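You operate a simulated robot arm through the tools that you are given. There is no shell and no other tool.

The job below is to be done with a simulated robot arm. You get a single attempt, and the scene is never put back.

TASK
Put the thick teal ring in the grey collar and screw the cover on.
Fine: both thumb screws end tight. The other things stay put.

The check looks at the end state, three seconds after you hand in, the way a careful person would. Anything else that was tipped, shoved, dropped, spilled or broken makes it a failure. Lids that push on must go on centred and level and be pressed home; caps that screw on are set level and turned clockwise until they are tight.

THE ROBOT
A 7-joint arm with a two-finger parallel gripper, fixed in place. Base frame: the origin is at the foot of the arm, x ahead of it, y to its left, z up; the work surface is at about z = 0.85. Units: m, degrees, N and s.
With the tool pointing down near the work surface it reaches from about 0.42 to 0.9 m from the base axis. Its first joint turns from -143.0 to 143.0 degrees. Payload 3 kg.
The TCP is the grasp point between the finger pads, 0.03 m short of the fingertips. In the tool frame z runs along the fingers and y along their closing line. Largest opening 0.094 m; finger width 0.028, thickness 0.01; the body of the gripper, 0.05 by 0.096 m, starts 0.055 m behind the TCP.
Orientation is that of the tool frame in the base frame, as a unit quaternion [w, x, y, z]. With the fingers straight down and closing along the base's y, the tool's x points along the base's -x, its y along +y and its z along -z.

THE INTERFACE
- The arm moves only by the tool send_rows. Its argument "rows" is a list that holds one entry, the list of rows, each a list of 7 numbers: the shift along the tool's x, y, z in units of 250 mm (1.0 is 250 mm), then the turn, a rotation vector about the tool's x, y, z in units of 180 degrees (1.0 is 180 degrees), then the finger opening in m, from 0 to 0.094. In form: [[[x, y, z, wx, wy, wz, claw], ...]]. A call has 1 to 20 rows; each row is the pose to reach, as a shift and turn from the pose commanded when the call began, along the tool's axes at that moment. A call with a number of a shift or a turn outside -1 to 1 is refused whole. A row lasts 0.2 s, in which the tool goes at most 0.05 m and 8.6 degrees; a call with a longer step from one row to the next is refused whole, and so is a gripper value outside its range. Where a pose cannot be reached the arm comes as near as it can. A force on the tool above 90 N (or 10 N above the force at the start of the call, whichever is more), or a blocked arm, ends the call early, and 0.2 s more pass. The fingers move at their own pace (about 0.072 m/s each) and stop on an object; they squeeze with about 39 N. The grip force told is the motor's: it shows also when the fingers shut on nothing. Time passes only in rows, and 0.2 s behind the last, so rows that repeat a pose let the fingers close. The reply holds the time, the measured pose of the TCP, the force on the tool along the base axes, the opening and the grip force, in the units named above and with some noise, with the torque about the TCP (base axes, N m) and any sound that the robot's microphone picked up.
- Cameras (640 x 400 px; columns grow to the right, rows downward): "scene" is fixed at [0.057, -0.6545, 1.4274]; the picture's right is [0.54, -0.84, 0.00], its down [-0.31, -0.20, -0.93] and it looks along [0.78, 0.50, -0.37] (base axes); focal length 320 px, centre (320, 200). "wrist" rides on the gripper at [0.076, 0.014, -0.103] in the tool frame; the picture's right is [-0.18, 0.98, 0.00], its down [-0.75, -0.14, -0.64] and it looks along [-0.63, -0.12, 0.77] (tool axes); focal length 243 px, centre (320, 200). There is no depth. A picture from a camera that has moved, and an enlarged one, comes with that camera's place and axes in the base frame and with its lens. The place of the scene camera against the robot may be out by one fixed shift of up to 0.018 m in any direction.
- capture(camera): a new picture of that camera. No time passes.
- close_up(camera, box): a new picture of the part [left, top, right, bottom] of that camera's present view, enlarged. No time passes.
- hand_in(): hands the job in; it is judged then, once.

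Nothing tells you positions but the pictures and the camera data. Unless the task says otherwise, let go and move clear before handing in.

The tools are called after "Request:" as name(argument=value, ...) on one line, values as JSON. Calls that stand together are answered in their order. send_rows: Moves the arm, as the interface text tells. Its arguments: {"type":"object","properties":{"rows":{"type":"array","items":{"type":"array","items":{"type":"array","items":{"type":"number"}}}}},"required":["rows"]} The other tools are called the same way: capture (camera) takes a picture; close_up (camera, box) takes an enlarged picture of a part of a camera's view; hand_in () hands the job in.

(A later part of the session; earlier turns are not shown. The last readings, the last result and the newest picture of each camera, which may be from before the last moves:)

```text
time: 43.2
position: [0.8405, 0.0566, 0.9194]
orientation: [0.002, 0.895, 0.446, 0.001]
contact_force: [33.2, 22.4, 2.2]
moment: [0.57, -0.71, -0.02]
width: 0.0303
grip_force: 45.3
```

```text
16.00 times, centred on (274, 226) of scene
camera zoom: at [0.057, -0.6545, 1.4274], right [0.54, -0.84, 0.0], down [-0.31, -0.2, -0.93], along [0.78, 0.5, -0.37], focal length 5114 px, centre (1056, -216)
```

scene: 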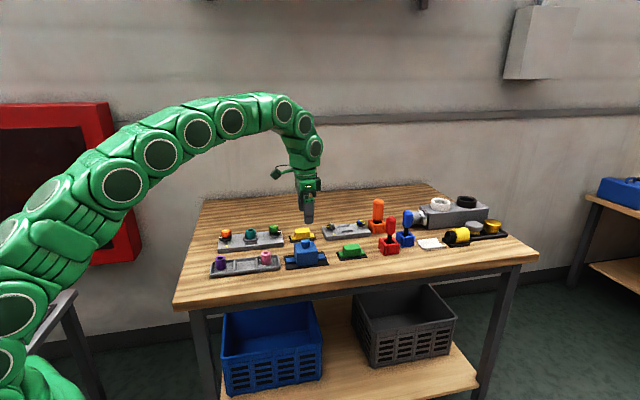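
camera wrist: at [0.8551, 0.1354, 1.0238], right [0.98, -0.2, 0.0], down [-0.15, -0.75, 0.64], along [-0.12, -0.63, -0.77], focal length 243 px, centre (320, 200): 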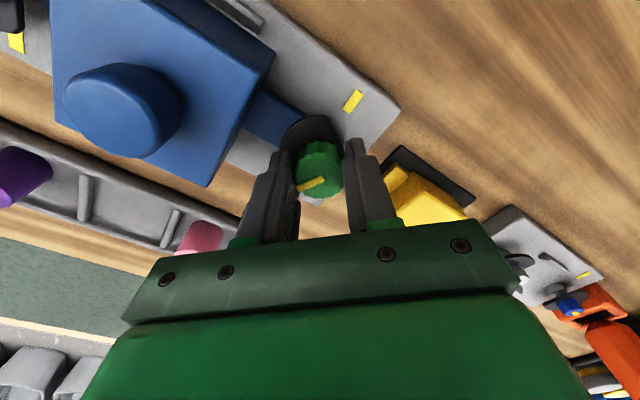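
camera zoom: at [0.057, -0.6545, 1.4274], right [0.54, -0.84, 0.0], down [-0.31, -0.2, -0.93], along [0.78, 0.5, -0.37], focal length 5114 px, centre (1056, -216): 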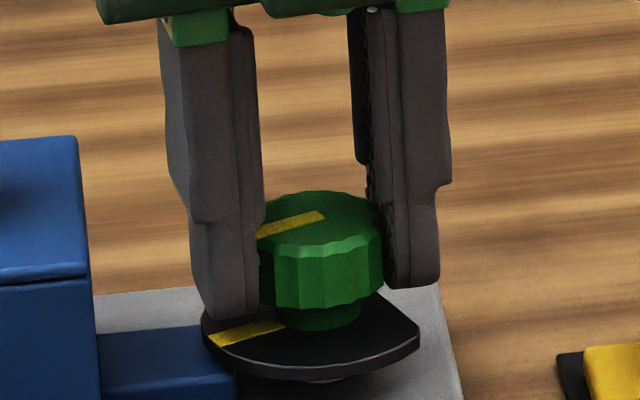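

The screw is going down nicely, about 140° so far, with near-zero torque. I'll relax the side load and continue clockwise.

Request:
send_rows(rows=[[[0.0054, 0.002, 0.002, 0, 0, 0.0, 0.015], [0.0054, 0.002, 0.003, 0, 0, 0.04, 0.015], [0.0054, 0.002, 0.004, 0, 0, 0.08, 0.015], [0.0054, 0.002, 0.005, 0, 0, 0.12, 0.015], [0.0054, 0.002, 0.006, 0, 0, 0.16, 0.015], [0.0054, 0.002, 0.006, 0, 0, 0.2, 0.015]]])

Request:
close_up(camera="scene", box=[256, 214, 292, 238])

Request:
capture(camera="wrist")

```text
time: 44.6
position: [0.8406, 0.0576, 0.918]
orientation: [0.0, 0.989, 0.148, 0.0]
contact_force: [-2.9, -6.7, 26.1]
moment: [-0.03, 0.12, 0.02]
width: 0.0301
grip_force: 45.2
```

```text
16.00 times, centred on (274, 226) of scene
camera zoom: at [0.057, -0.6545, 1.4274], right [0.54, -0.84, 0.0], down [-0.31, -0.2, -0.93], along [0.78, 0.5, -0.37], focal length 5114 px, centre (1056, -216)
```

zoom: 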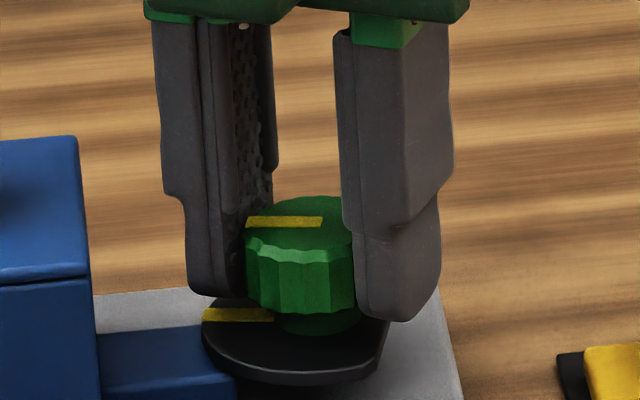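

```text
taken
camera wrist: at [0.9168, 0.0662, 1.0207], right [0.11, -0.99, 0.0], down [-0.76, -0.08, 0.64], along [-0.64, -0.07, -0.77], focal length 243 px, centre (320, 200)
```

wrist: 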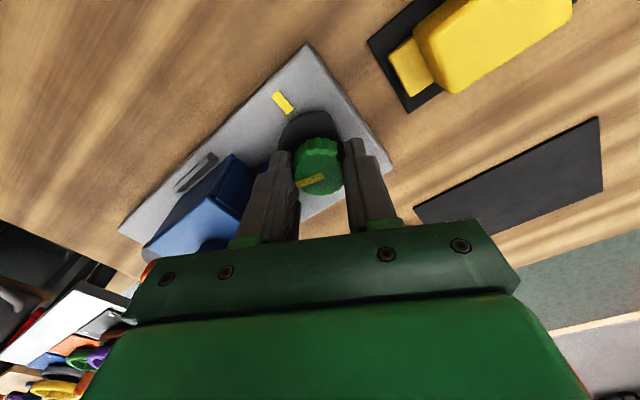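

About 176° turned, with the mark now facing the cover. I'll keep turning, if the wrist joint allows it.

Request:
send_rows(rows=[[[0, 0, -0.002, 0, 0, 0.03, 0.015], [0, 0, -0.002, 0, 0, 0.06, 0.015], [0, 0, -0.002, 0, 0, 0.09, 0.015], [0, 0, -0.002, 0, 0, 0.12, 0.015], [0, 0, -0.002, 0, 0, 0.15, 0.015]]])

Request:
close_up(camera="scene", box=[256, 214, 292, 238])

```text
time: 45.3
position: [0.8452, 0.0446, 0.9182]
orientation: [-0.006, 0.999, 0.032, -0.002]
contact_force: [-10.2, 73.2, -12.0]
moment: [0.81, 0.2, -0.2]
width: 0.0567
grip_force: 37.5
stopped in row 3: the force on the tool passed its limit at 98 N (the readings are from after the stop); the commanded pose is now the measured one
```

```text
16.00 times, centred on (274, 226) of scene
camera zoom: at [0.057, -0.6545, 1.4274], right [0.54, -0.84, 0.0], down [-0.31, -0.2, -0.93], along [0.78, 0.5, -0.37], focal length 5114 px, centre (1056, -216)
```

zoom: 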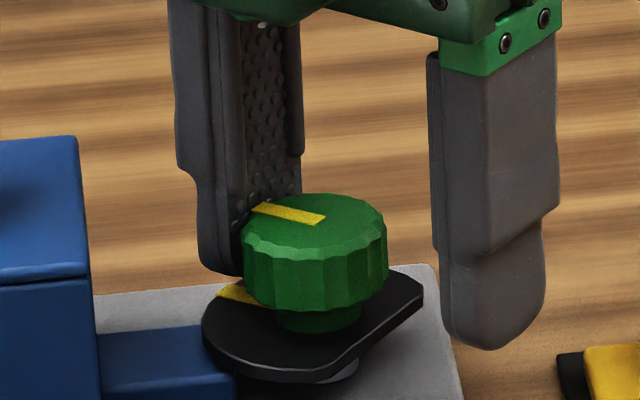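

The wrist reached its limit near θ = -176° and the tool shifted sideways. The fixture hasn't moved. I'll open the fingers, re-centre, and rise clear.

Request:
send_rows(rows=[[[0, -0.02, 0, 0, 0, -0.01, 0.062], [0, -0.04, 0, 0, 0, -0.02, 0.062], [0, -0.05, 0, 0, 0, -0.04, 0.062], [0, -0.05, 0, 0, 0, -0.04, 0.062]]])

Request:
close_up(camera="scene", box=[256, 214, 292, 238])

```text
time: 46.3
position: [0.8451, 0.0438, 0.9179]
orientation: [-0.003, 0.996, 0.089, 0.0]
contact_force: [-0.3, 0.2, 0.0]
moment: [-0.01, 0.02, -0.01]
width: 0.062
grip_force: 0.1
```

```text
16.00 times, centred on (274, 226) of scene
camera zoom: at [0.057, -0.6545, 1.4274], right [0.54, -0.84, 0.0], down [-0.31, -0.2, -0.93], along [0.78, 0.5, -0.37], focal length 5114 px, centre (1056, -216)
```

zoom: 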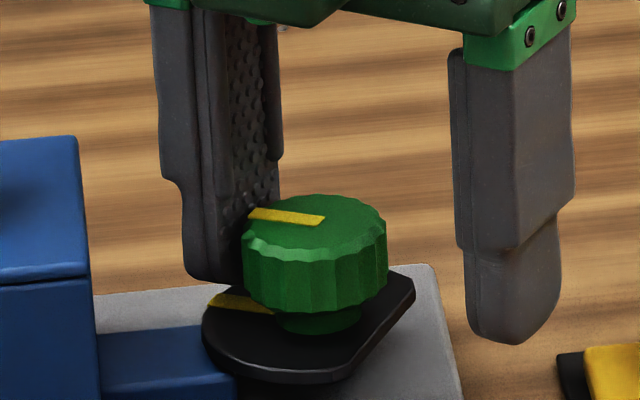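

The position didn't recover because the wrist is still at its limit. I'll back the rotation off a bit more, holding the same target.

Request:
send_rows(rows=[[[0, -0.01, 0, 0, 0, -0.02, 0.066], [0, -0.02, 0, 0, 0, -0.04, 0.066], [0, -0.03, 0, 0, 0, -0.06, 0.066], [0, -0.03, 0, 0, 0, -0.06, 0.066]]])

Request:
close_up(camera="scene", box=[256, 214, 292, 238])

```text
time: 47.3
position: [0.843, 0.0533, 0.9185]
orientation: [-0.002, 0.983, 0.183, 0.0]
contact_force: [0.2, 0.8, 0.2]
moment: [-0.02, -0.01, -0.03]
width: 0.0658
grip_force: 0.1
```

```text
16.00 times, centred on (274, 226) of scene
camera zoom: at [0.057, -0.6545, 1.4274], right [0.54, -0.84, 0.0], down [-0.31, -0.2, -0.93], along [0.78, 0.5, -0.37], focal length 5114 px, centre (1056, -216)
```

zoom: 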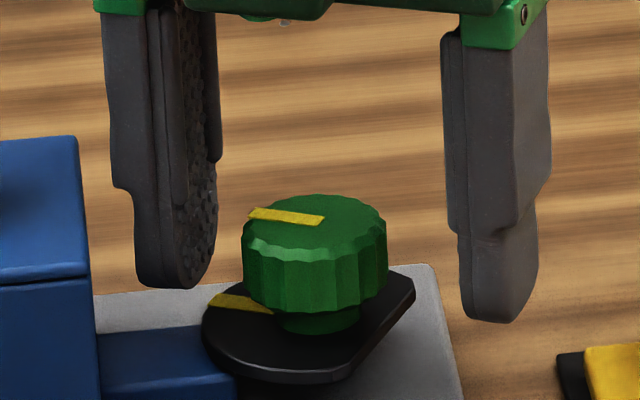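

Clear of the knob. I'll rise and unwind the wrist to about θ = -45°.

Request:
send_rows(rows=[[[0, 0, -0.1, 0, 0, -0.02, 0.06], [0, 0, -0.2, 0, 0, -0.06, 0.06], [0, 0, -0.3, 0, 0, -0.1, 0.06], [0, 0, -0.3, 0, 0, -0.145, 0.06], [0, 0, -0.3, 0, 0, -0.19, 0.06], [0, 0, -0.3, 0, 0, -0.235, 0.06], [0, 0, -0.3, 0, 0, -0.28, 0.06], [0, 0, -0.3, 0, 0, -0.325, 0.06], [0, 0, -0.3, 0, 0, -0.37, 0.06], [0, 0, -0.3, 0, 0, -0.415, 0.06], [0, 0, -0.3, 0, 0, -0.46, 0.06], [0, 0, -0.3, 0, 0, -0.505, 0.06], [0, 0, -0.3, 0, 0, -0.55, 0.06], [0, 0, -0.3, 0, 0, -0.595, 0.06], [0, 0, -0.3, 0, 0, -0.633, 0.06], [0, 0, -0.3, 0, 0, -0.633, 0.06]]])

Request:
capture(camera="wrist")

Request:
close_up(camera="scene", box=[220, 200, 310, 260])

```text
time: 50.7
position: [0.8443, 0.052, 0.9941]
orientation: [-0.001, 0.383, 0.924, 0.002]
contact_force: [0.2, -0.5, 0.9]
moment: [-0.01, 0.02, 0.0]
width: 0.0599
grip_force: 0.0
```

```text
taken
camera wrist: at [0.799, 0.1158, 1.0969], right [0.82, 0.57, 0.0], down [0.43, -0.64, 0.64], along [0.36, -0.53, -0.77], focal length 243 px, centre (320, 200)
```

wrist: 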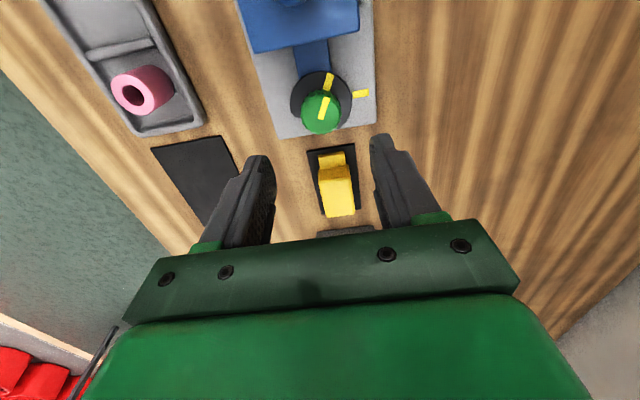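

```text
6.67 times, centred on (265, 230) of scene
camera zoom: at [0.057, -0.6545, 1.4274], right [0.54, -0.84, 0.0], down [-0.31, -0.2, -0.93], along [0.78, 0.5, -0.37], focal length 2131 px, centre (687, 0)
```

zoom: 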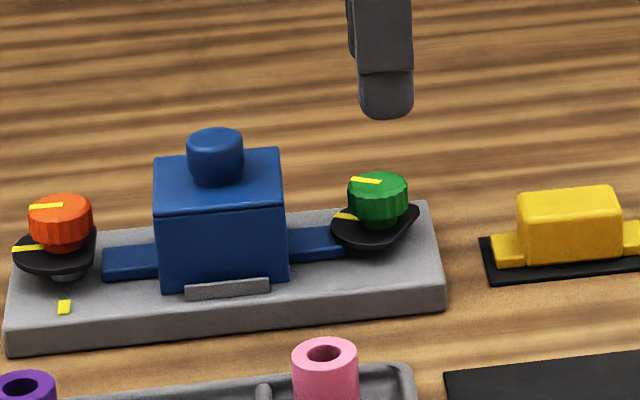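

The green clamp now covers the tab with about 75° left to its mark. I'll measure the knob once more for re-gripping.

Request:
close_up(camera="wrist", box=[270, 50, 370, 140])

```text
4.44 times, centred on (320, 95) of wrist
camera zoom: at [0.799, 0.1158, 1.0969], right [0.82, 0.57, 0.0], down [0.43, -0.64, 0.64], along [0.36, -0.53, -0.77], focal length 1078 px, centre (320, 667)
```

zoom: 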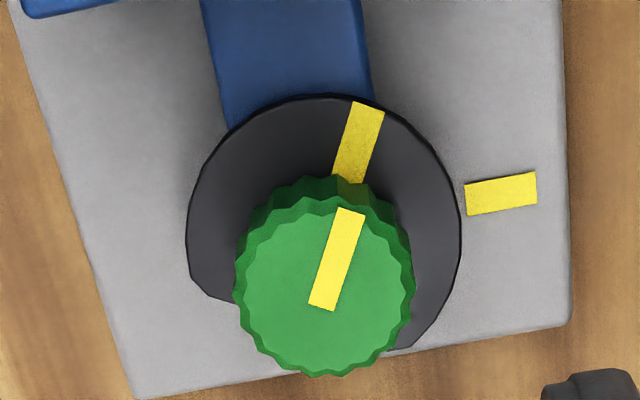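

Now I re-centre on the green knob, descend, and close.

Request:
send_rows(rows=[[[0.023, 0.005, 0.06, 0, 0, 0, 0.056], [0.023, 0.005, 0.16, 0, 0, 0, 0.054], [0.023, 0.005, 0.24, 0, 0, 0, 0.054], [0.023, 0.005, 0.298, 0, 0, 0, 0.054], [0.023, 0.005, 0.298, 0, 0, 0, 0.054], [0.023, 0.005, 0.298, 0, 0, 0, 0.04], [0.023, 0.005, 0.298, 0, 0, 0, 0.015], [0.023, 0.005, 0.298, 0, 0, 0, 0.015], [0.023, 0.005, 0.298, 0, 0, 0, 0.015]]])

Request:
close_up(camera="wrist", box=[265, 100, 375, 200])

```text
time: 52.7
position: [0.8401, 0.0597, 0.9192]
orientation: [-0.001, 0.384, 0.924, 0.003]
contact_force: [11.2, 5.0, -0.8]
moment: [-0.03, -0.24, 0.02]
width: 0.0308
grip_force: 44.8
```

```text
4.00 times, centred on (320, 150) of wrist
camera zoom: at [0.7955, 0.1218, 1.0226], right [0.83, 0.56, 0.0], down [0.43, -0.64, 0.64], along [0.36, -0.53, -0.77], focal length 970 px, centre (320, 400)
```

zoom: 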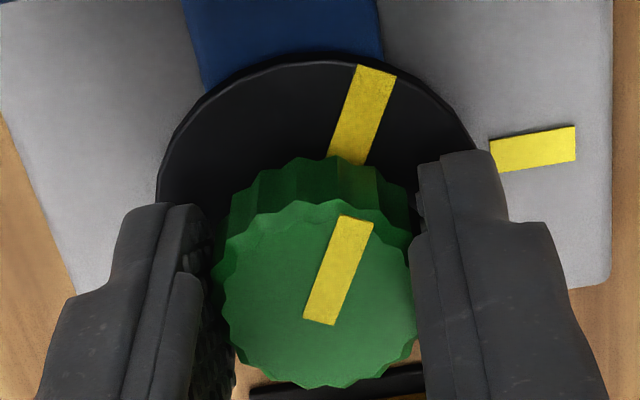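

Gripped with low side load. I'll turn clockwise another 40° and watch the torque.

Request:
send_rows(rows=[[[-0.005, 0.002, 0, 0, 0, 0.02, 0.015], [-0.005, 0.002, 0.001, 0, 0, 0.06, 0.015], [-0.005, 0.002, 0.002, 0, 0, 0.1, 0.015], [-0.005, 0.002, 0.003, 0, 0, 0.14, 0.015], [-0.005, 0.002, 0.003, 0, 0, 0.18, 0.015], [-0.005, 0.002, 0.004, 0, 0, 0.22, 0.015]]])

Request:
close_up(camera="wrist", box=[265, 100, 375, 200])

Request:
close_up(camera="scene", box=[256, 214, 292, 238])

```text
time: 54.1
position: [0.8404, 0.0555, 0.9186]
orientation: [-0.003, 0.674, 0.739, 0.0]
contact_force: [-23.7, 8.8, 7.6]
moment: [0.02, 0.47, 0.04]
width: 0.0302
grip_force: 45.3
```

```text
4.00 times, centred on (320, 150) of wrist
camera zoom: at [0.848, 0.1325, 1.0214], right [1.0, -0.09, 0.0], down [-0.07, -0.77, 0.64], along [-0.06, -0.64, -0.77], focal length 970 px, centre (320, 400)
```

zoom: 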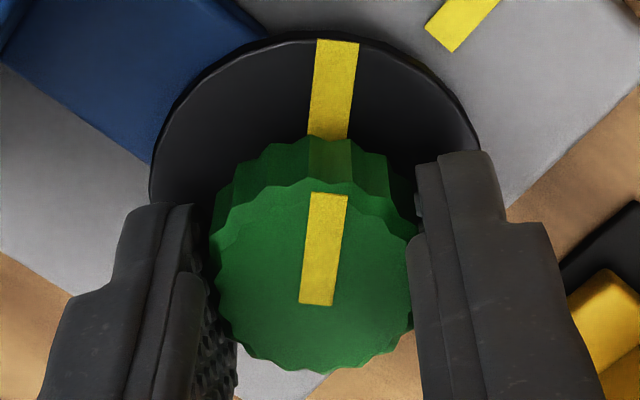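

```text
16.00 times, centred on (274, 226) of scene
camera zoom: at [0.057, -0.6545, 1.4274], right [0.54, -0.84, 0.0], down [-0.31, -0.2, -0.93], along [0.78, 0.5, -0.37], focal length 5114 px, centre (1056, -216)
```

zoom: 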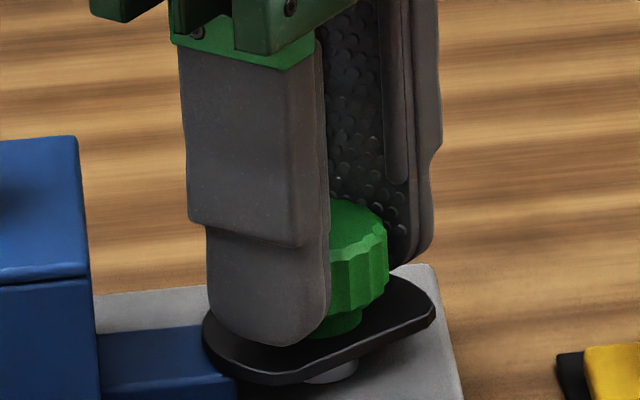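

Torque is still near zero, with about 40° left to the mark. I'll continue 40° while easing the x load.

Request:
send_rows(rows=[[[0, -0.004, 0, 0, 0, 0.02, 0.015], [0, -0.004, 0, 0, 0, 0.06, 0.015], [0, -0.004, 0, 0, 0, 0.1, 0.015], [0, -0.004, 0.001, 0, 0, 0.14, 0.015], [0, -0.004, 0.002, 0, 0, 0.18, 0.015], [0, -0.004, 0.002, 0, 0, 0.21, 0.015]]])

Request:
close_up(camera="wrist", box=[265, 80, 375, 200])

Request:
close_up(camera="scene", box=[256, 214, 292, 238])

```text
time: 55.5
position: [0.841, 0.0565, 0.9183]
orientation: [-0.002, 0.877, 0.481, 0.001]
contact_force: [-22.2, -8.7, 0.0]
moment: [-0.56, 0.59, 0.58]
width: 0.0302
grip_force: 44.8
```

```text
3.33 times, centred on (320, 140) of wrist
camera zoom: at [0.8928, 0.1128, 1.021], right [0.73, -0.68, 0.0], down [-0.52, -0.56, 0.64], along [-0.44, -0.46, -0.77], focal length 809 px, centre (320, 400)
```

zoom: 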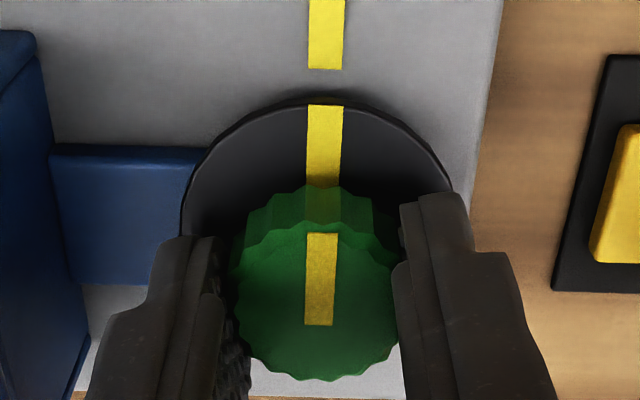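

```text
16.00 times, centred on (274, 226) of scene
camera zoom: at [0.057, -0.6545, 1.4274], right [0.54, -0.84, 0.0], down [-0.31, -0.2, -0.93], along [0.78, 0.5, -0.37], focal length 5114 px, centre (1056, -216)
```

zoom: 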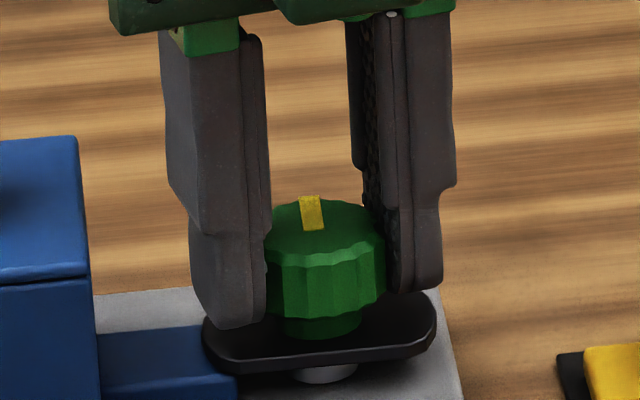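

The marks line up and the torque jumped to 0.58 N·m, so it's reaching tight. I'll nudge 5° more to confirm.

Request:
send_rows(rows=[[[0, 0, 0, 0, 0, 0.015, 0.015], [0, 0, 0, 0, 0, 0.028, 0.015], [0, 0, 0, 0, 0, 0.028, 0.015]]])

Request:
close_up(camera="wrist", box=[265, 80, 375, 200])

```text
time: 56.3
position: [0.841, 0.0582, 0.9182]
orientation: [-0.003, 0.897, 0.442, 0.002]
contact_force: [-8.2, -1.0, -0.4]
moment: [0.05, -0.06, 0.57]
width: 0.0305
grip_force: 44.8
```

```text
3.33 times, centred on (320, 140) of wrist
camera zoom: at [0.8981, 0.1089, 1.0211], right [0.67, -0.74, 0.0], down [-0.57, -0.52, 0.64], along [-0.48, -0.42, -0.77], focal length 809 px, centre (320, 400)
```

zoom: 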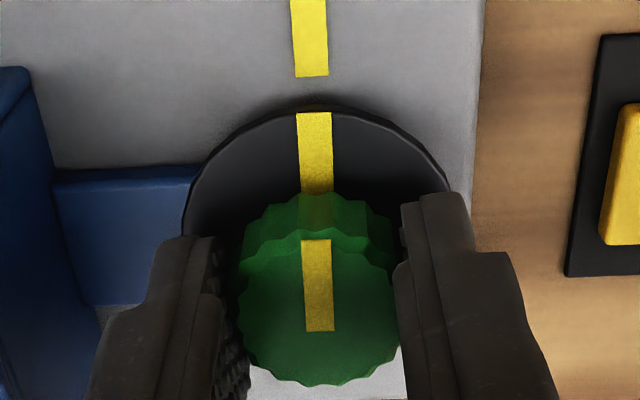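

Green is tight: the knob stays on its mark at saturated torque. I'll release and rise.

Request:
send_rows(rows=[[[0, 0, 0, 0, 0, 0, 0.04], [0, 0, 0, 0, 0, 0, 0.056], [0, 0, -0.06, 0, 0, 0, 0.056], [0, 0, -0.18, 0, 0, 0, 0.056], [0, 0, -0.32, 0, 0, 0, 0.056], [0, 0, -0.4, 0, 0, 0, 0.056], [0, 0, -0.4, 0, 0, 0, 0.056]]])

Request:
close_up(camera="scene", box=[220, 200, 310, 260])

```text
time: 57.9
position: [0.8396, 0.0578, 1.0189]
orientation: [-0.003, 0.897, 0.443, 0.0]
contact_force: [0.5, 1.0, -0.9]
moment: [0.01, -0.03, 0.02]
width: 0.0561
grip_force: 0.0
```

```text
6.67 times, centred on (265, 230) of scene
camera zoom: at [0.057, -0.6545, 1.4274], right [0.54, -0.84, 0.0], down [-0.31, -0.2, -0.93], along [0.78, 0.5, -0.37], focal length 2131 px, centre (687, 0)
```

zoom: 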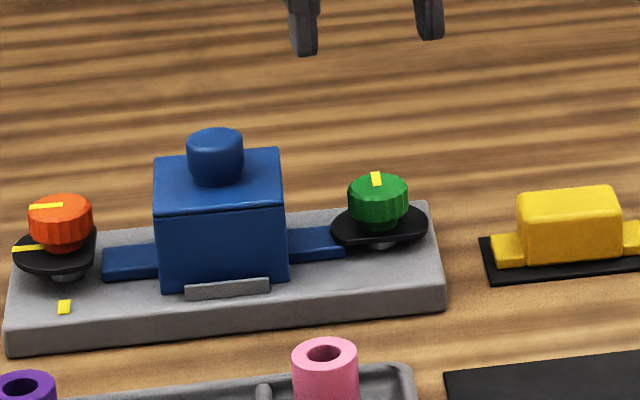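

Now over to the orange knob at about (0.724, 0.176), unwinding the wrist to θ of about +30° on the way.

Request:
send_rows(rows=[[[0.0046, -0.033, 0, 0, 0, -0.04375, 0.056], [0.0091, -0.066, 0, 0, 0, -0.0875, 0.056], [0.0137, -0.098, 0, 0, 0, -0.13125, 0.056], [0.0182, -0.131, 0, 0, 0, -0.175, 0.056], [0.0228, -0.164, 0, 0, 0, -0.21875, 0.056], [0.0273, -0.197, 0, 0, 0, -0.2625, 0.056], [0.0319, -0.23, 0, 0, 0, -0.30625, 0.056], [0.0364, -0.262, 0, 0, 0, -0.35, 0.056], [0.041, -0.295, 0, 0, 0, -0.39375, 0.056], [0.0455, -0.328, 0, 0, 0, -0.4375, 0.056], [0.05, -0.361, 0, 0, 0, -0.48125, 0.056], [0.0546, -0.394, 0, 0, 0, -0.525, 0.056], [0.0592, -0.426, 0, 0, 0, -0.56875, 0.056], [0.0637, -0.459, 0, 0, 0, -0.6125, 0.056], [0.0683, -0.492, 0, 0, 0, -0.65625, 0.056], [0.0728, -0.525, 0, 0, 0, -0.7, 0.056], [0.0774, -0.558, 0, 0, 0, -0.74375, 0.056], [0.0819, -0.59, 0, 0, 0, -0.7875, 0.056], [0.0865, -0.623, 0, 0, 0, -0.83125, 0.056], [0.091, -0.656, 0, 0, 0, -0.875, 0.056]]])

Request:
capture(camera="wrist")

Request:
close_up(camera="scene", box=[205, 200, 295, 260])

```text
time: 62.1
position: [0.7243, 0.174, 1.0189]
orientation: [-0.001, -0.26, 0.966, 0.002]
contact_force: [0.4, 0.2, 0.3]
moment: [-0.02, 0.0, -0.01]
width: 0.0559
grip_force: 0.1
```

```text
taken
camera wrist: at [0.6505, 0.1482, 1.1213], right [-0.33, 0.94, 0.01], down [0.72, 0.25, 0.64], along [0.6, 0.22, -0.77], focal length 243 px, centre (320, 200)
```

wrist: 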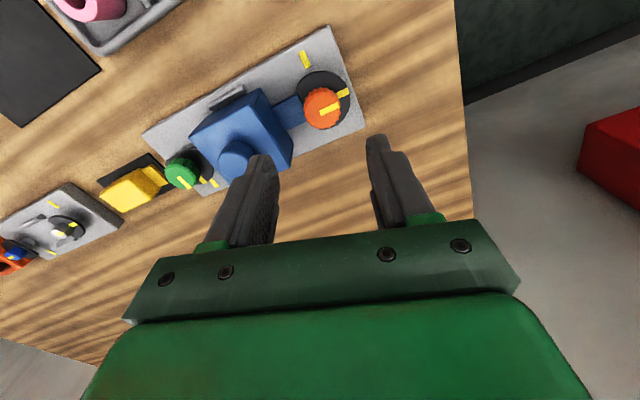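

```text
6.67 times, centred on (250, 230) of scene
camera zoom: at [0.057, -0.6545, 1.4274], right [0.54, -0.84, 0.0], down [-0.31, -0.2, -0.93], along [0.78, 0.5, -0.37], focal length 2131 px, centre (787, 0)
```

zoom: 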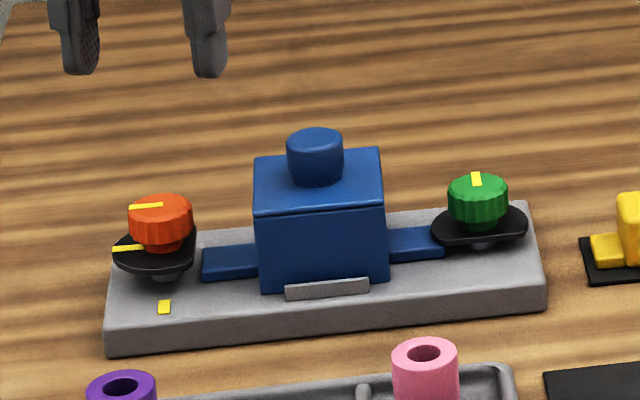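

Over the orange knob. I'll zoom to check the centring.

Request:
close_up(camera="wrist", box=[270, 60, 370, 150])

```text
4.44 times, centred on (320, 105) of wrist
camera zoom: at [0.6505, 0.1482, 1.1213], right [-0.33, 0.94, 0.01], down [0.72, 0.25, 0.64], along [0.6, 0.22, -0.77], focal length 1078 px, centre (320, 622)
```

zoom: 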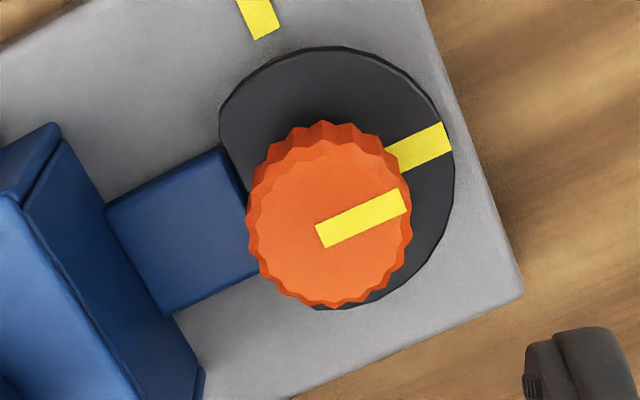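

The knob is about 2 mm to one side. I'll correct, descend, and close on the orange knob.

Request:
send_rows(rows=[[[0, 0.008, 0.1, 0, 0, 0, 0.056], [0, 0.008, 0.2, 0, 0, 0, 0.056], [0, 0.008, 0.3, 0, 0, 0, 0.056], [0, 0.008, 0.36, 0, 0, 0, 0.056], [0, 0.008, 0.388, 0, 0, 0, 0.056], [0, 0.008, 0.388, 0, 0, 0, 0.056]]])

Request:
close_up(camera="wrist", box=[265, 100, 375, 200])

Request:
close_up(camera="scene", box=[210, 214, 246, 244])

```text
time: 63.5
position: [0.724, 0.1769, 0.9222]
orientation: [0.0, -0.259, 0.966, 0.003]
contact_force: [0.4, 0.6, -0.1]
moment: [0.0, 0.01, 0.01]
width: 0.056
grip_force: 0.1
```

```text
4.00 times, centred on (320, 150) of wrist
camera zoom: at [0.6502, 0.1508, 1.0243], right [-0.33, 0.94, 0.01], down [0.72, 0.25, 0.64], along [0.6, 0.22, -0.77], focal length 970 px, centre (320, 400)
```

zoom: 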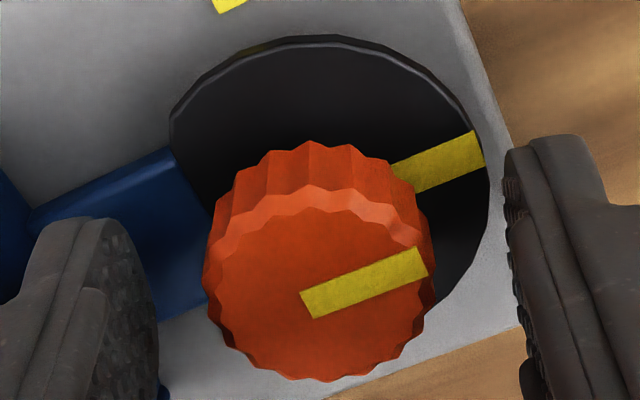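

```text
13.33 times, centred on (228, 229) of scene
camera zoom: at [0.057, -0.6545, 1.4274], right [0.54, -0.84, 0.0], down [-0.31, -0.2, -0.93], along [0.78, 0.5, -0.37], focal length 4261 px, centre (1547, -187)
```

zoom: 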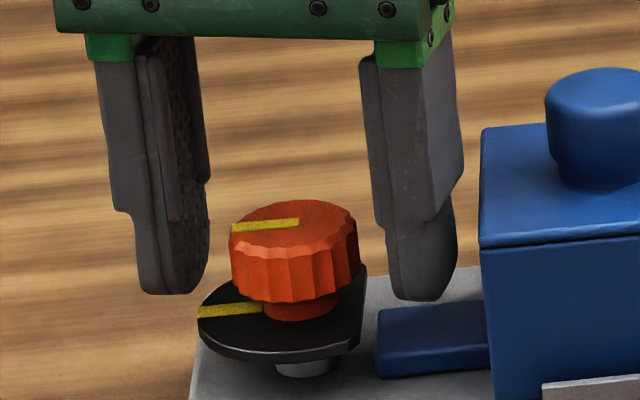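

The centring looks right. I'll close and take the first clockwise stroke.

Request:
send_rows(rows=[[[0, 0, 0, 0, 0, 0, 0.045], [0, 0, 0, 0, 0, 0, 0.03], [0, 0, 0, 0, 0, 0, 0.015], [0, 0, 0, 0, 0, 0, 0.015], [0, 0, 0, 0, 0, 0, 0.015]]])

Request:
send_rows(rows=[[[0, 0, 0, 0, 0, 0.03, 0.015], [0, 0, 0.001, 0, 0, 0.07, 0.015], [0, 0, 0.002, 0, 0, 0.11, 0.015], [0, 0, 0.002, 0, 0, 0.15, 0.015], [0, 0, 0.003, 0, 0, 0.19, 0.015], [0, 0, 0.003, 0, 0, 0.22, 0.015]]])

```text
time: 64.7
position: [0.7234, 0.1767, 0.9225]
orientation: [0.0, -0.259, 0.966, 0.002]
contact_force: [-3.4, 3.2, -0.4]
moment: [-0.03, -0.02, -0.01]
width: 0.0302
grip_force: 45.0
```

```text
time: 66.1
position: [0.7237, 0.1761, 0.9208]
orientation: [-0.002, 0.085, 0.996, 0.002]
contact_force: [13.5, -11.8, -1.8]
moment: [-0.55, -0.85, 0.02]
width: 0.0298
grip_force: 45.0
```

About 40° turned with low loads. I'll continue clockwise.

Request:
send_rows(rows=[[[-0.0023, -0.0016, 0, 0, 0, 0.03, 0.015], [-0.0023, -0.0016, 0.001, 0, 0, 0.07, 0.015], [-0.0023, -0.0016, 0.002, 0, 0, 0.11, 0.015], [-0.0023, -0.0016, 0.003, 0, 0, 0.15, 0.015], [-0.0023, -0.0016, 0.003, 0, 0, 0.19, 0.015], [-0.0023, -0.0016, 0.004, 0, 0, 0.23, 0.015]]])

Request:
close_up(camera="scene", box=[210, 214, 246, 244])

```text
time: 67.5
position: [0.722, 0.1742, 0.9192]
orientation: [-0.002, 0.432, 0.902, 0.0]
contact_force: [-14.5, -34.8, 0.9]
moment: [-0.23, 0.56, 0.04]
width: 0.0302
grip_force: 45.1
```

```text
13.33 times, centred on (228, 229) of scene
camera zoom: at [0.057, -0.6545, 1.4274], right [0.54, -0.84, 0.0], down [-0.31, -0.2, -0.93], along [0.78, 0.5, -0.37], focal length 4261 px, centre (1547, -187)
```

zoom: 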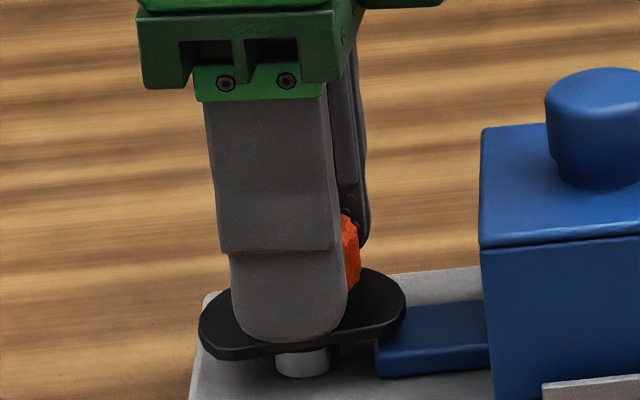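

About 81° turned. I'll relax the side load and continue.

Request:
send_rows(rows=[[[-0.003, -0.006, 0, 0, 0, 0.03, 0.015], [-0.003, -0.006, 0.001, 0, 0, 0.07, 0.015], [-0.003, -0.006, 0.002, 0, 0, 0.11, 0.015], [-0.003, -0.006, 0.003, 0, 0, 0.15, 0.015], [-0.003, -0.006, 0.003, 0, 0, 0.19, 0.015], [-0.003, -0.006, 0.003, 0, 0, 0.22, 0.015]]])

Request:
close_up(camera="scene", box=[210, 214, 246, 244])

```text
time: 68.9
position: [0.7228, 0.1737, 0.9199]
orientation: [-0.002, 0.712, 0.703, -0.001]
contact_force: [-44.1, -21.5, 1.1]
moment: [-0.4, 0.81, 0.11]
width: 0.0303
grip_force: 44.9
```

```text
13.33 times, centred on (228, 229) of scene
camera zoom: at [0.057, -0.6545, 1.4274], right [0.54, -0.84, 0.0], down [-0.31, -0.2, -0.93], along [0.78, 0.5, -0.37], focal length 4261 px, centre (1547, -187)
```

zoom: 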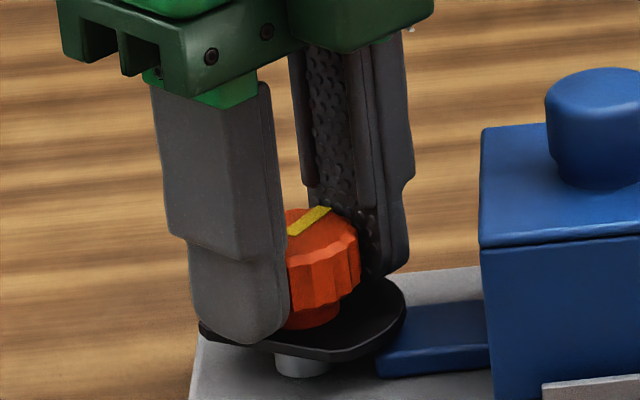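

About 121° turned. I'll relax by 2 mm in -x and 1 mm in -y and continue 40°.

Request:
send_rows(rows=[[[-0.004, -0.008, 0, 0, 0, 0.03, 0.015], [-0.004, -0.008, 0.001, 0, 0, 0.07, 0.015], [-0.004, -0.008, 0.002, 0, 0, 0.11, 0.015], [-0.004, -0.008, 0.002, 0, 0, 0.15, 0.015], [-0.004, -0.008, 0.003, 0, 0, 0.19, 0.015], [-0.004, -0.008, 0.003, 0, 0, 0.22, 0.015]]])

Request:
close_up(camera="scene", box=[210, 214, 246, 244])

```text
time: 70.3
position: [0.7215, 0.1743, 0.9181]
orientation: [-0.003, 0.907, 0.421, 0.0]
contact_force: [-18.5, 15.1, -8.6]
moment: [0.46, 0.06, 0.04]
width: 0.0303
grip_force: 45.4
```

```text
13.33 times, centred on (228, 229) of scene
camera zoom: at [0.057, -0.6545, 1.4274], right [0.54, -0.84, 0.0], down [-0.31, -0.2, -0.93], along [0.78, 0.5, -0.37], focal length 4261 px, centre (1547, -187)
```

zoom: 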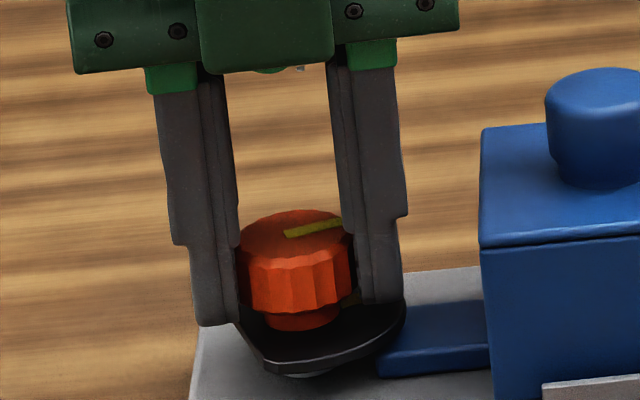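

About 160° turned. I'll release here, rise straight up, and unwind about 125° for the second stroke.

Request:
send_rows(rows=[[[0, 0, 0, 0, 0, 0, 0.04], [0, 0, 0, 0, 0, 0, 0.056], [0, 0, 0, 0, 0, 0, 0.056], [0, 0, -0.08, 0, 0, 0, 0.056], [0, 0, -0.2, 0, 0, 0, 0.056], [0, 0, -0.3, 0, 0, 0, 0.056]]])

Request:
send_rows(rows=[[[0, 0, 0, 0, 0, -0.04375, 0.056], [0, 0, 0, 0, 0, -0.0875, 0.056], [0, 0, 0, 0, 0, -0.13125, 0.056], [0, 0, 0, 0, 0, -0.175, 0.056], [0, 0, 0, 0, 0, -0.21875, 0.056], [0, 0, 0, 0, 0, -0.2625, 0.056], [0, 0, 0, 0, 0, -0.30625, 0.056], [0, 0, 0, 0, 0, -0.35, 0.056], [0, 0, 0, 0, 0, -0.39375, 0.056], [0, 0, 0, 0, 0, -0.4375, 0.056], [0, 0, 0, 0, 0, -0.48125, 0.056], [0, 0, 0, 0, 0, -0.525, 0.056], [0, 0, 0, 0, 0, -0.56875, 0.056], [0, 0, 0, 0, 0, -0.6125, 0.056], [0, 0, 0, 0, 0, -0.65625, 0.056], [0, 0, 0, 0, 0, -0.695, 0.056], [0, 0, 0, 0, 0, -0.695, 0.056]]])

Request:
capture(camera="wrist")

Request:
close_up(camera="wrist", box=[270, 60, 370, 150])

Request:
close_up(camera="scene", box=[205, 200, 295, 260])

```text
time: 71.7
position: [0.7206, 0.172, 0.9943]
orientation: [-0.003, 0.907, 0.421, 0.001]
contact_force: [0.4, -0.6, 0.3]
moment: [-0.04, 0.01, 0.0]
width: 0.056
grip_force: 0.1
```

```text
time: 75.3
position: [0.7209, 0.1731, 0.9938]
orientation: [-0.001, 0.043, 0.999, 0.002]
contact_force: [-0.3, -0.7, -0.2]
moment: [0.0, 0.0, -0.02]
width: 0.056
grip_force: 0.0
```

```text
taken
camera wrist: at [0.6458, 0.1937, 1.0963], right [0.27, 0.96, 0.0], down [0.74, -0.21, 0.64], along [0.62, -0.17, -0.77], focal length 243 px, centre (320, 200)
```

wrist: 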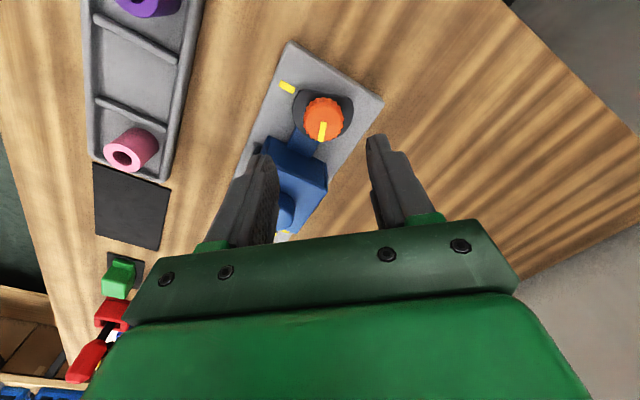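

```text
4.44 times, centred on (320, 105) of wrist
camera zoom: at [0.6458, 0.1937, 1.0963], right [0.27, 0.96, 0.0], down [0.74, -0.21, 0.64], along [0.62, -0.17, -0.77], focal length 1078 px, centre (320, 622)
```

zoom: 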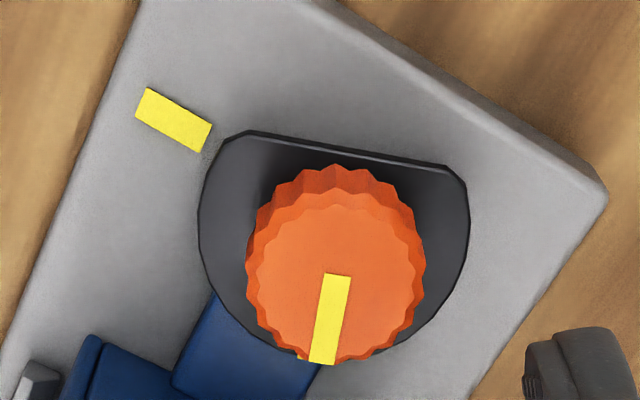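

```text
6.67 times, centred on (250, 230) of scene
camera zoom: at [0.057, -0.6545, 1.4274], right [0.54, -0.84, 0.0], down [-0.31, -0.2, -0.93], along [0.78, 0.5, -0.37], focal length 2131 px, centre (787, 0)
```

zoom: 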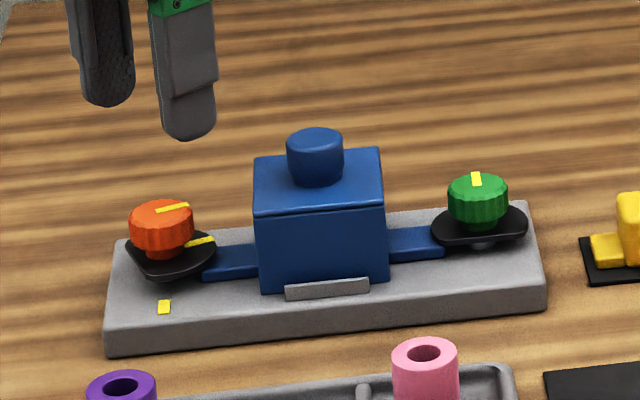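

The orange knob is about 2.5 mm to one side. I'll correct, descend and grip again for the last ~110°.

Request:
send_rows(rows=[[[-0.002, 0.01, 0.06, 0, 0, 0, 0.056], [-0.002, 0.01, 0.16, 0, 0, 0, 0.056], [-0.002, 0.01, 0.24, 0, 0, 0, 0.056], [-0.002, 0.01, 0.3, 0, 0, 0, 0.056], [-0.002, 0.01, 0.3, 0, 0, 0, 0.05], [-0.002, 0.01, 0.3, 0, 0, 0, 0.035], [-0.002, 0.01, 0.3, 0, 0, 0, 0.015], [-0.002, 0.01, 0.3, 0, 0, 0, 0.015], [-0.002, 0.01, 0.3, 0, 0, 0, 0.015]]])

Request:
close_up(camera="wrist", box=[265, 100, 375, 200])

```text
time: 77.3
position: [0.7196, 0.1762, 0.9185]
orientation: [-0.002, 0.045, 0.999, 0.002]
contact_force: [2.6, 28.7, 0.1]
moment: [0.39, -0.06, 0.03]
width: 0.0306
grip_force: 44.6
```

```text
4.00 times, centred on (320, 150) of wrist
camera zoom: at [0.6453, 0.1966, 1.0216], right [0.27, 0.96, 0.01], down [0.74, -0.21, 0.64], along [0.62, -0.17, -0.77], focal length 970 px, centre (320, 400)
```

zoom: 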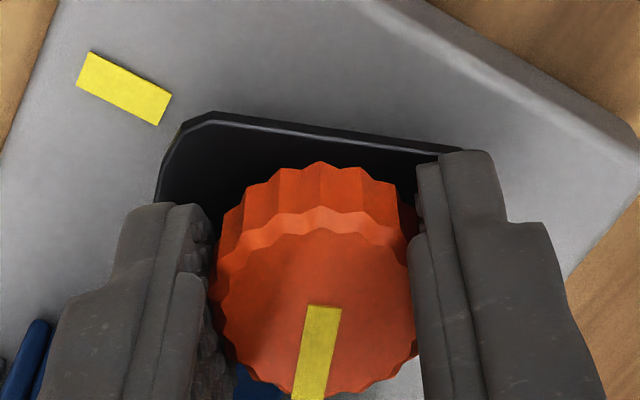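

There's +29 N in y, and the knob sits about 2 mm further out. I'll shift to it and turn clockwise 40°.

Request:
send_rows(rows=[[[-0.004, 0.005, 0, 0, 0, 0, 0.015], [-0.008, 0.005, 0, 0, 0, 0.03, 0.015], [-0.008, 0.005, 0.001, 0, 0, 0.07, 0.015], [-0.008, 0.005, 0.001, 0, 0, 0.11, 0.015], [-0.008, 0.005, 0.002, 0, 0, 0.15, 0.015], [-0.008, 0.005, 0.002, 0, 0, 0.19, 0.015], [-0.008, 0.005, 0.002, 0, 0, 0.22, 0.015]]])

Request:
close_up(camera="wrist", box=[265, 100, 375, 200])

```text
time: 78.9
position: [0.723, 0.1769, 0.9174]
orientation: [-0.002, 0.381, 0.924, 0.001]
contact_force: [-53.8, -14.3, 0.1]
moment: [-0.22, 1.14, 0.11]
width: 0.0304
grip_force: 45.4
```

```text
4.00 times, centred on (320, 150) of wrist
camera zoom: at [0.6788, 0.239, 1.0209], right [0.82, 0.57, 0.0], down [0.44, -0.63, 0.64], along [0.36, -0.53, -0.77], focal length 970 px, centre (320, 400)
```

zoom: 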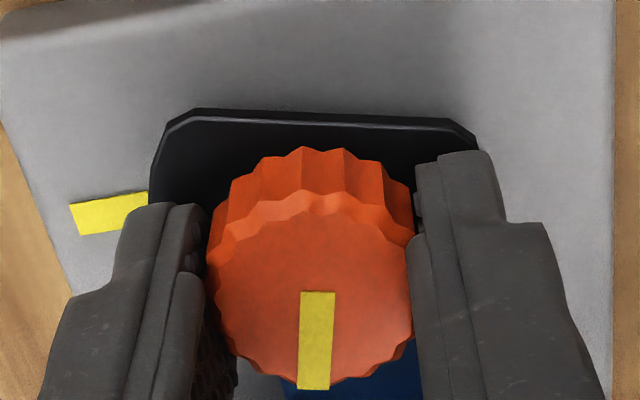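

I'll relax by about 2 mm in -x and continue, with about 88° left.

Request:
send_rows(rows=[[[0.005, -0.0082, 0, 0, 0, 0, 0.015], [0.005, -0.0082, 0, 0, 0, 0.03, 0.015], [0.005, -0.0082, 0.001, 0, 0, 0.07, 0.015], [0.005, -0.0082, 0.001, 0, 0, 0.11, 0.015], [0.005, -0.0082, 0.002, 0, 0, 0.15, 0.015], [0.005, -0.0082, 0.002, 0, 0, 0.19, 0.015], [0.005, -0.0082, 0.002, 0, 0, 0.23, 0.015]]])

Request:
close_up(camera="wrist", box=[265, 100, 375, 200])

```text
time: 80.5
position: [0.722, 0.1744, 0.9172]
orientation: [-0.001, 0.683, 0.73, 0.002]
contact_force: [-9.5, -32.3, -5.9]
moment: [-0.78, 0.04, 0.09]
width: 0.03
grip_force: 45.6
```

```text
4.00 times, centred on (320, 150) of wrist
camera zoom: at [0.7307, 0.2519, 1.0204], right [0.99, -0.12, 0.0], down [-0.09, -0.76, 0.64], along [-0.08, -0.63, -0.77], focal length 970 px, centre (320, 400)
```

zoom: 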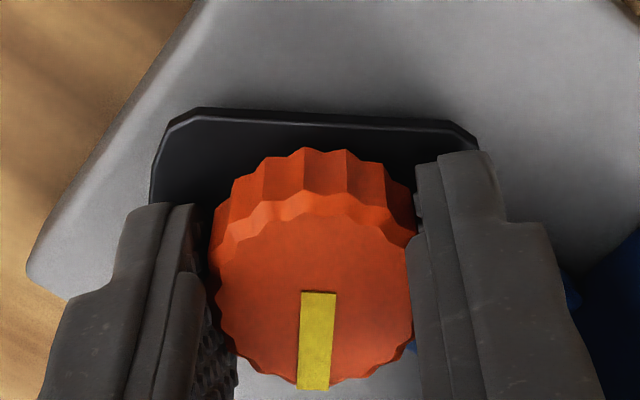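

About 47° left. I'll relax the y load and turn 40° more.

Request:
send_rows(rows=[[[-0.0048, -0.0015, 0, 0, 0, 0.02, 0.015], [-0.0048, -0.0015, 0.001, 0, 0, 0.06, 0.015], [-0.0048, -0.0015, 0.001, 0, 0, 0.1, 0.015], [-0.0048, -0.0015, 0.002, 0, 0, 0.14, 0.015], [-0.0048, -0.0015, 0.002, 0, 0, 0.18, 0.015], [-0.0048, -0.0015, 0.002, 0, 0, 0.22, 0.015]]])

Request:
close_up(camera="wrist", box=[240, 80, 400, 200])

Request:
close_up(camera="scene", box=[210, 214, 246, 244])

```text
time: 81.9
position: [0.721, 0.176, 0.9169]
orientation: [-0.003, 0.89, 0.456, 0.002]
contact_force: [8.1, -2.1, -13.6]
moment: [-0.27, -0.09, 0.91]
width: 0.0305
grip_force: 45.5
```

```text
3.33 times, centred on (320, 140) of wrist
camera zoom: at [0.7774, 0.2293, 1.0199], right [0.69, -0.72, 0.0], down [-0.55, -0.53, 0.64], along [-0.46, -0.44, -0.77], focal length 809 px, centre (320, 400)
```

zoom: 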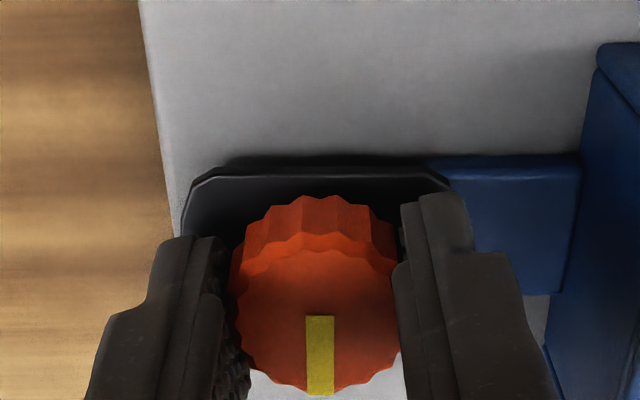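

```text
13.33 times, centred on (228, 229) of scene
camera zoom: at [0.057, -0.6545, 1.4274], right [0.54, -0.84, 0.0], down [-0.31, -0.2, -0.93], along [0.78, 0.5, -0.37], focal length 4261 px, centre (1547, -187)
```

zoom: 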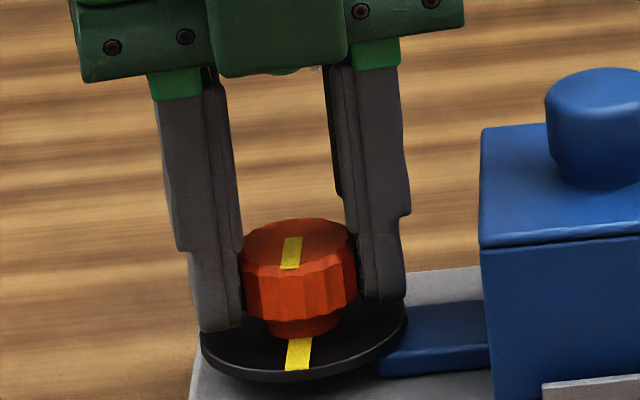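

The torque jumped to 0.91 N·m and the mark points at its base mark. I'll nudge 5° to confirm tightness.

Request:
send_rows(rows=[[[0, 0, 0, 0, 0, 0.015, 0.015], [0, 0, 0, 0, 0, 0.03, 0.015], [0, 0, 0, 0, 0, 0.03, 0.015]]])

Request:
close_up(camera="wrist", box=[240, 80, 400, 200])

Request:
close_up(camera="scene", box=[210, 220, 252, 255])

```text
time: 82.7
position: [0.7218, 0.1751, 0.9167]
orientation: [-0.003, 0.911, 0.413, 0.001]
contact_force: [-3.7, 4.7, -3.9]
moment: [0.0, 0.02, 0.55]
width: 0.0307
grip_force: 45.3
```

```text
3.33 times, centred on (320, 140) of wrist
camera zoom: at [0.7818, 0.223, 1.0197], right [0.62, -0.79, -0.01], down [-0.6, -0.48, 0.64], along [-0.51, -0.39, -0.77], focal length 809 px, centre (320, 400)
```

zoom: 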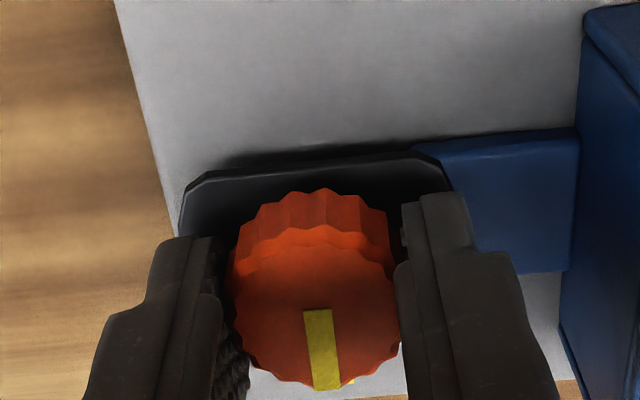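

```text
11.43 times, centred on (231, 238) of scene
camera zoom: at [0.057, -0.6545, 1.4274], right [0.54, -0.84, 0.0], down [-0.31, -0.2, -0.93], along [0.78, 0.5, -0.37], focal length 3653 px, centre (1337, -229)
```

zoom: 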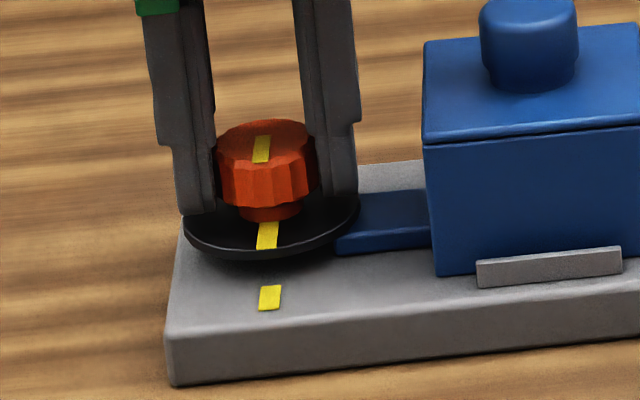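

Orange slipped at the stop with its marks aligned, so it's tight. I'll release, rise clear, and inspect both screws.

Request:
send_rows(rows=[[[0, 0, 0, 0, 0, 0, 0.04], [0, 0, 0, 0, 0, 0, 0.056], [0, 0, 0, 0, 0, 0, 0.056], [0, 0, -0.08, 0, 0, 0, 0.056], [0, 0, -0.24, 0, 0, -0.03, 0.056], [0, 0, -0.42, 0, 0, -0.07, 0.056], [0, 0, -0.6, 0, 0, -0.11, 0.056], [0, 0, -0.7, 0, 0, -0.15, 0.056], [0, 0, -0.7, 0, 0, -0.19, 0.056]]])

Request:
capture(camera="wrist")

Request:
close_up(camera="scene", box=[212, 212, 284, 256])

Request:
capture(camera="scene")

```text
time: 84.7
position: [0.7215, 0.1739, 1.0923]
orientation: [-0.002, 0.748, 0.664, 0.001]
contact_force: [-0.6, -0.3, 0.8]
moment: [-0.03, 0.01, -0.03]
width: 0.0561
grip_force: 0.1
```

```text
taken
camera wrist: at [0.7434, 0.2475, 1.1958], right [0.95, -0.3, 0.0], down [-0.23, -0.73, 0.64], along [-0.19, -0.61, -0.77], focal length 243 px, centre (320, 200)
```

wrist: 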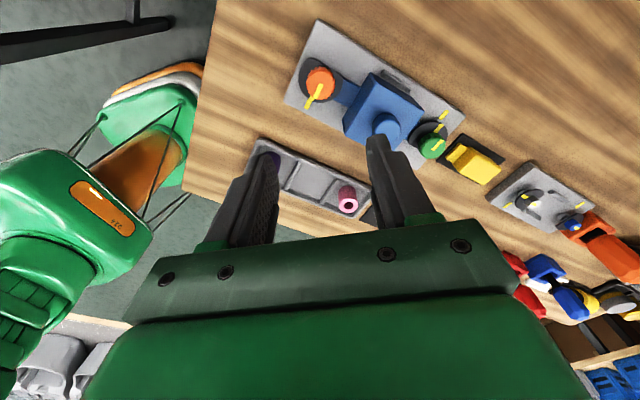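

```text
8.89 times, centred on (248, 234) of scene
camera zoom: at [0.057, -0.6545, 1.4274], right [0.54, -0.84, 0.0], down [-0.31, -0.2, -0.93], along [0.78, 0.5, -0.37], focal length 2841 px, centre (960, -102)
```

zoom: 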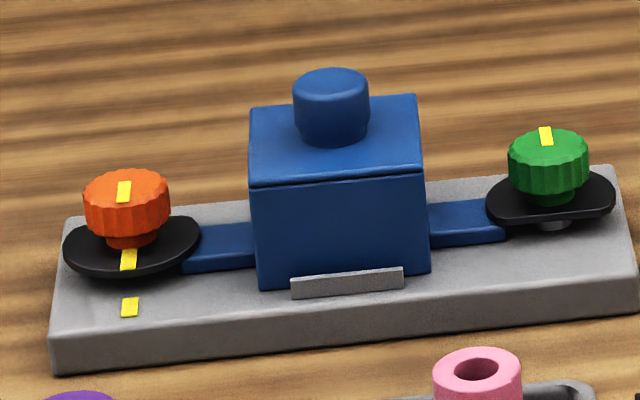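

```text
taken
```

scene: 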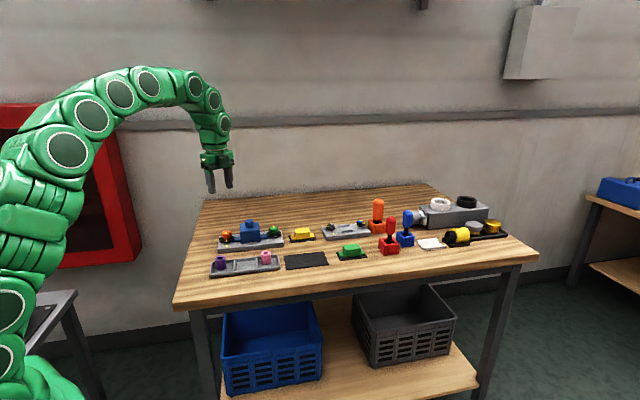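

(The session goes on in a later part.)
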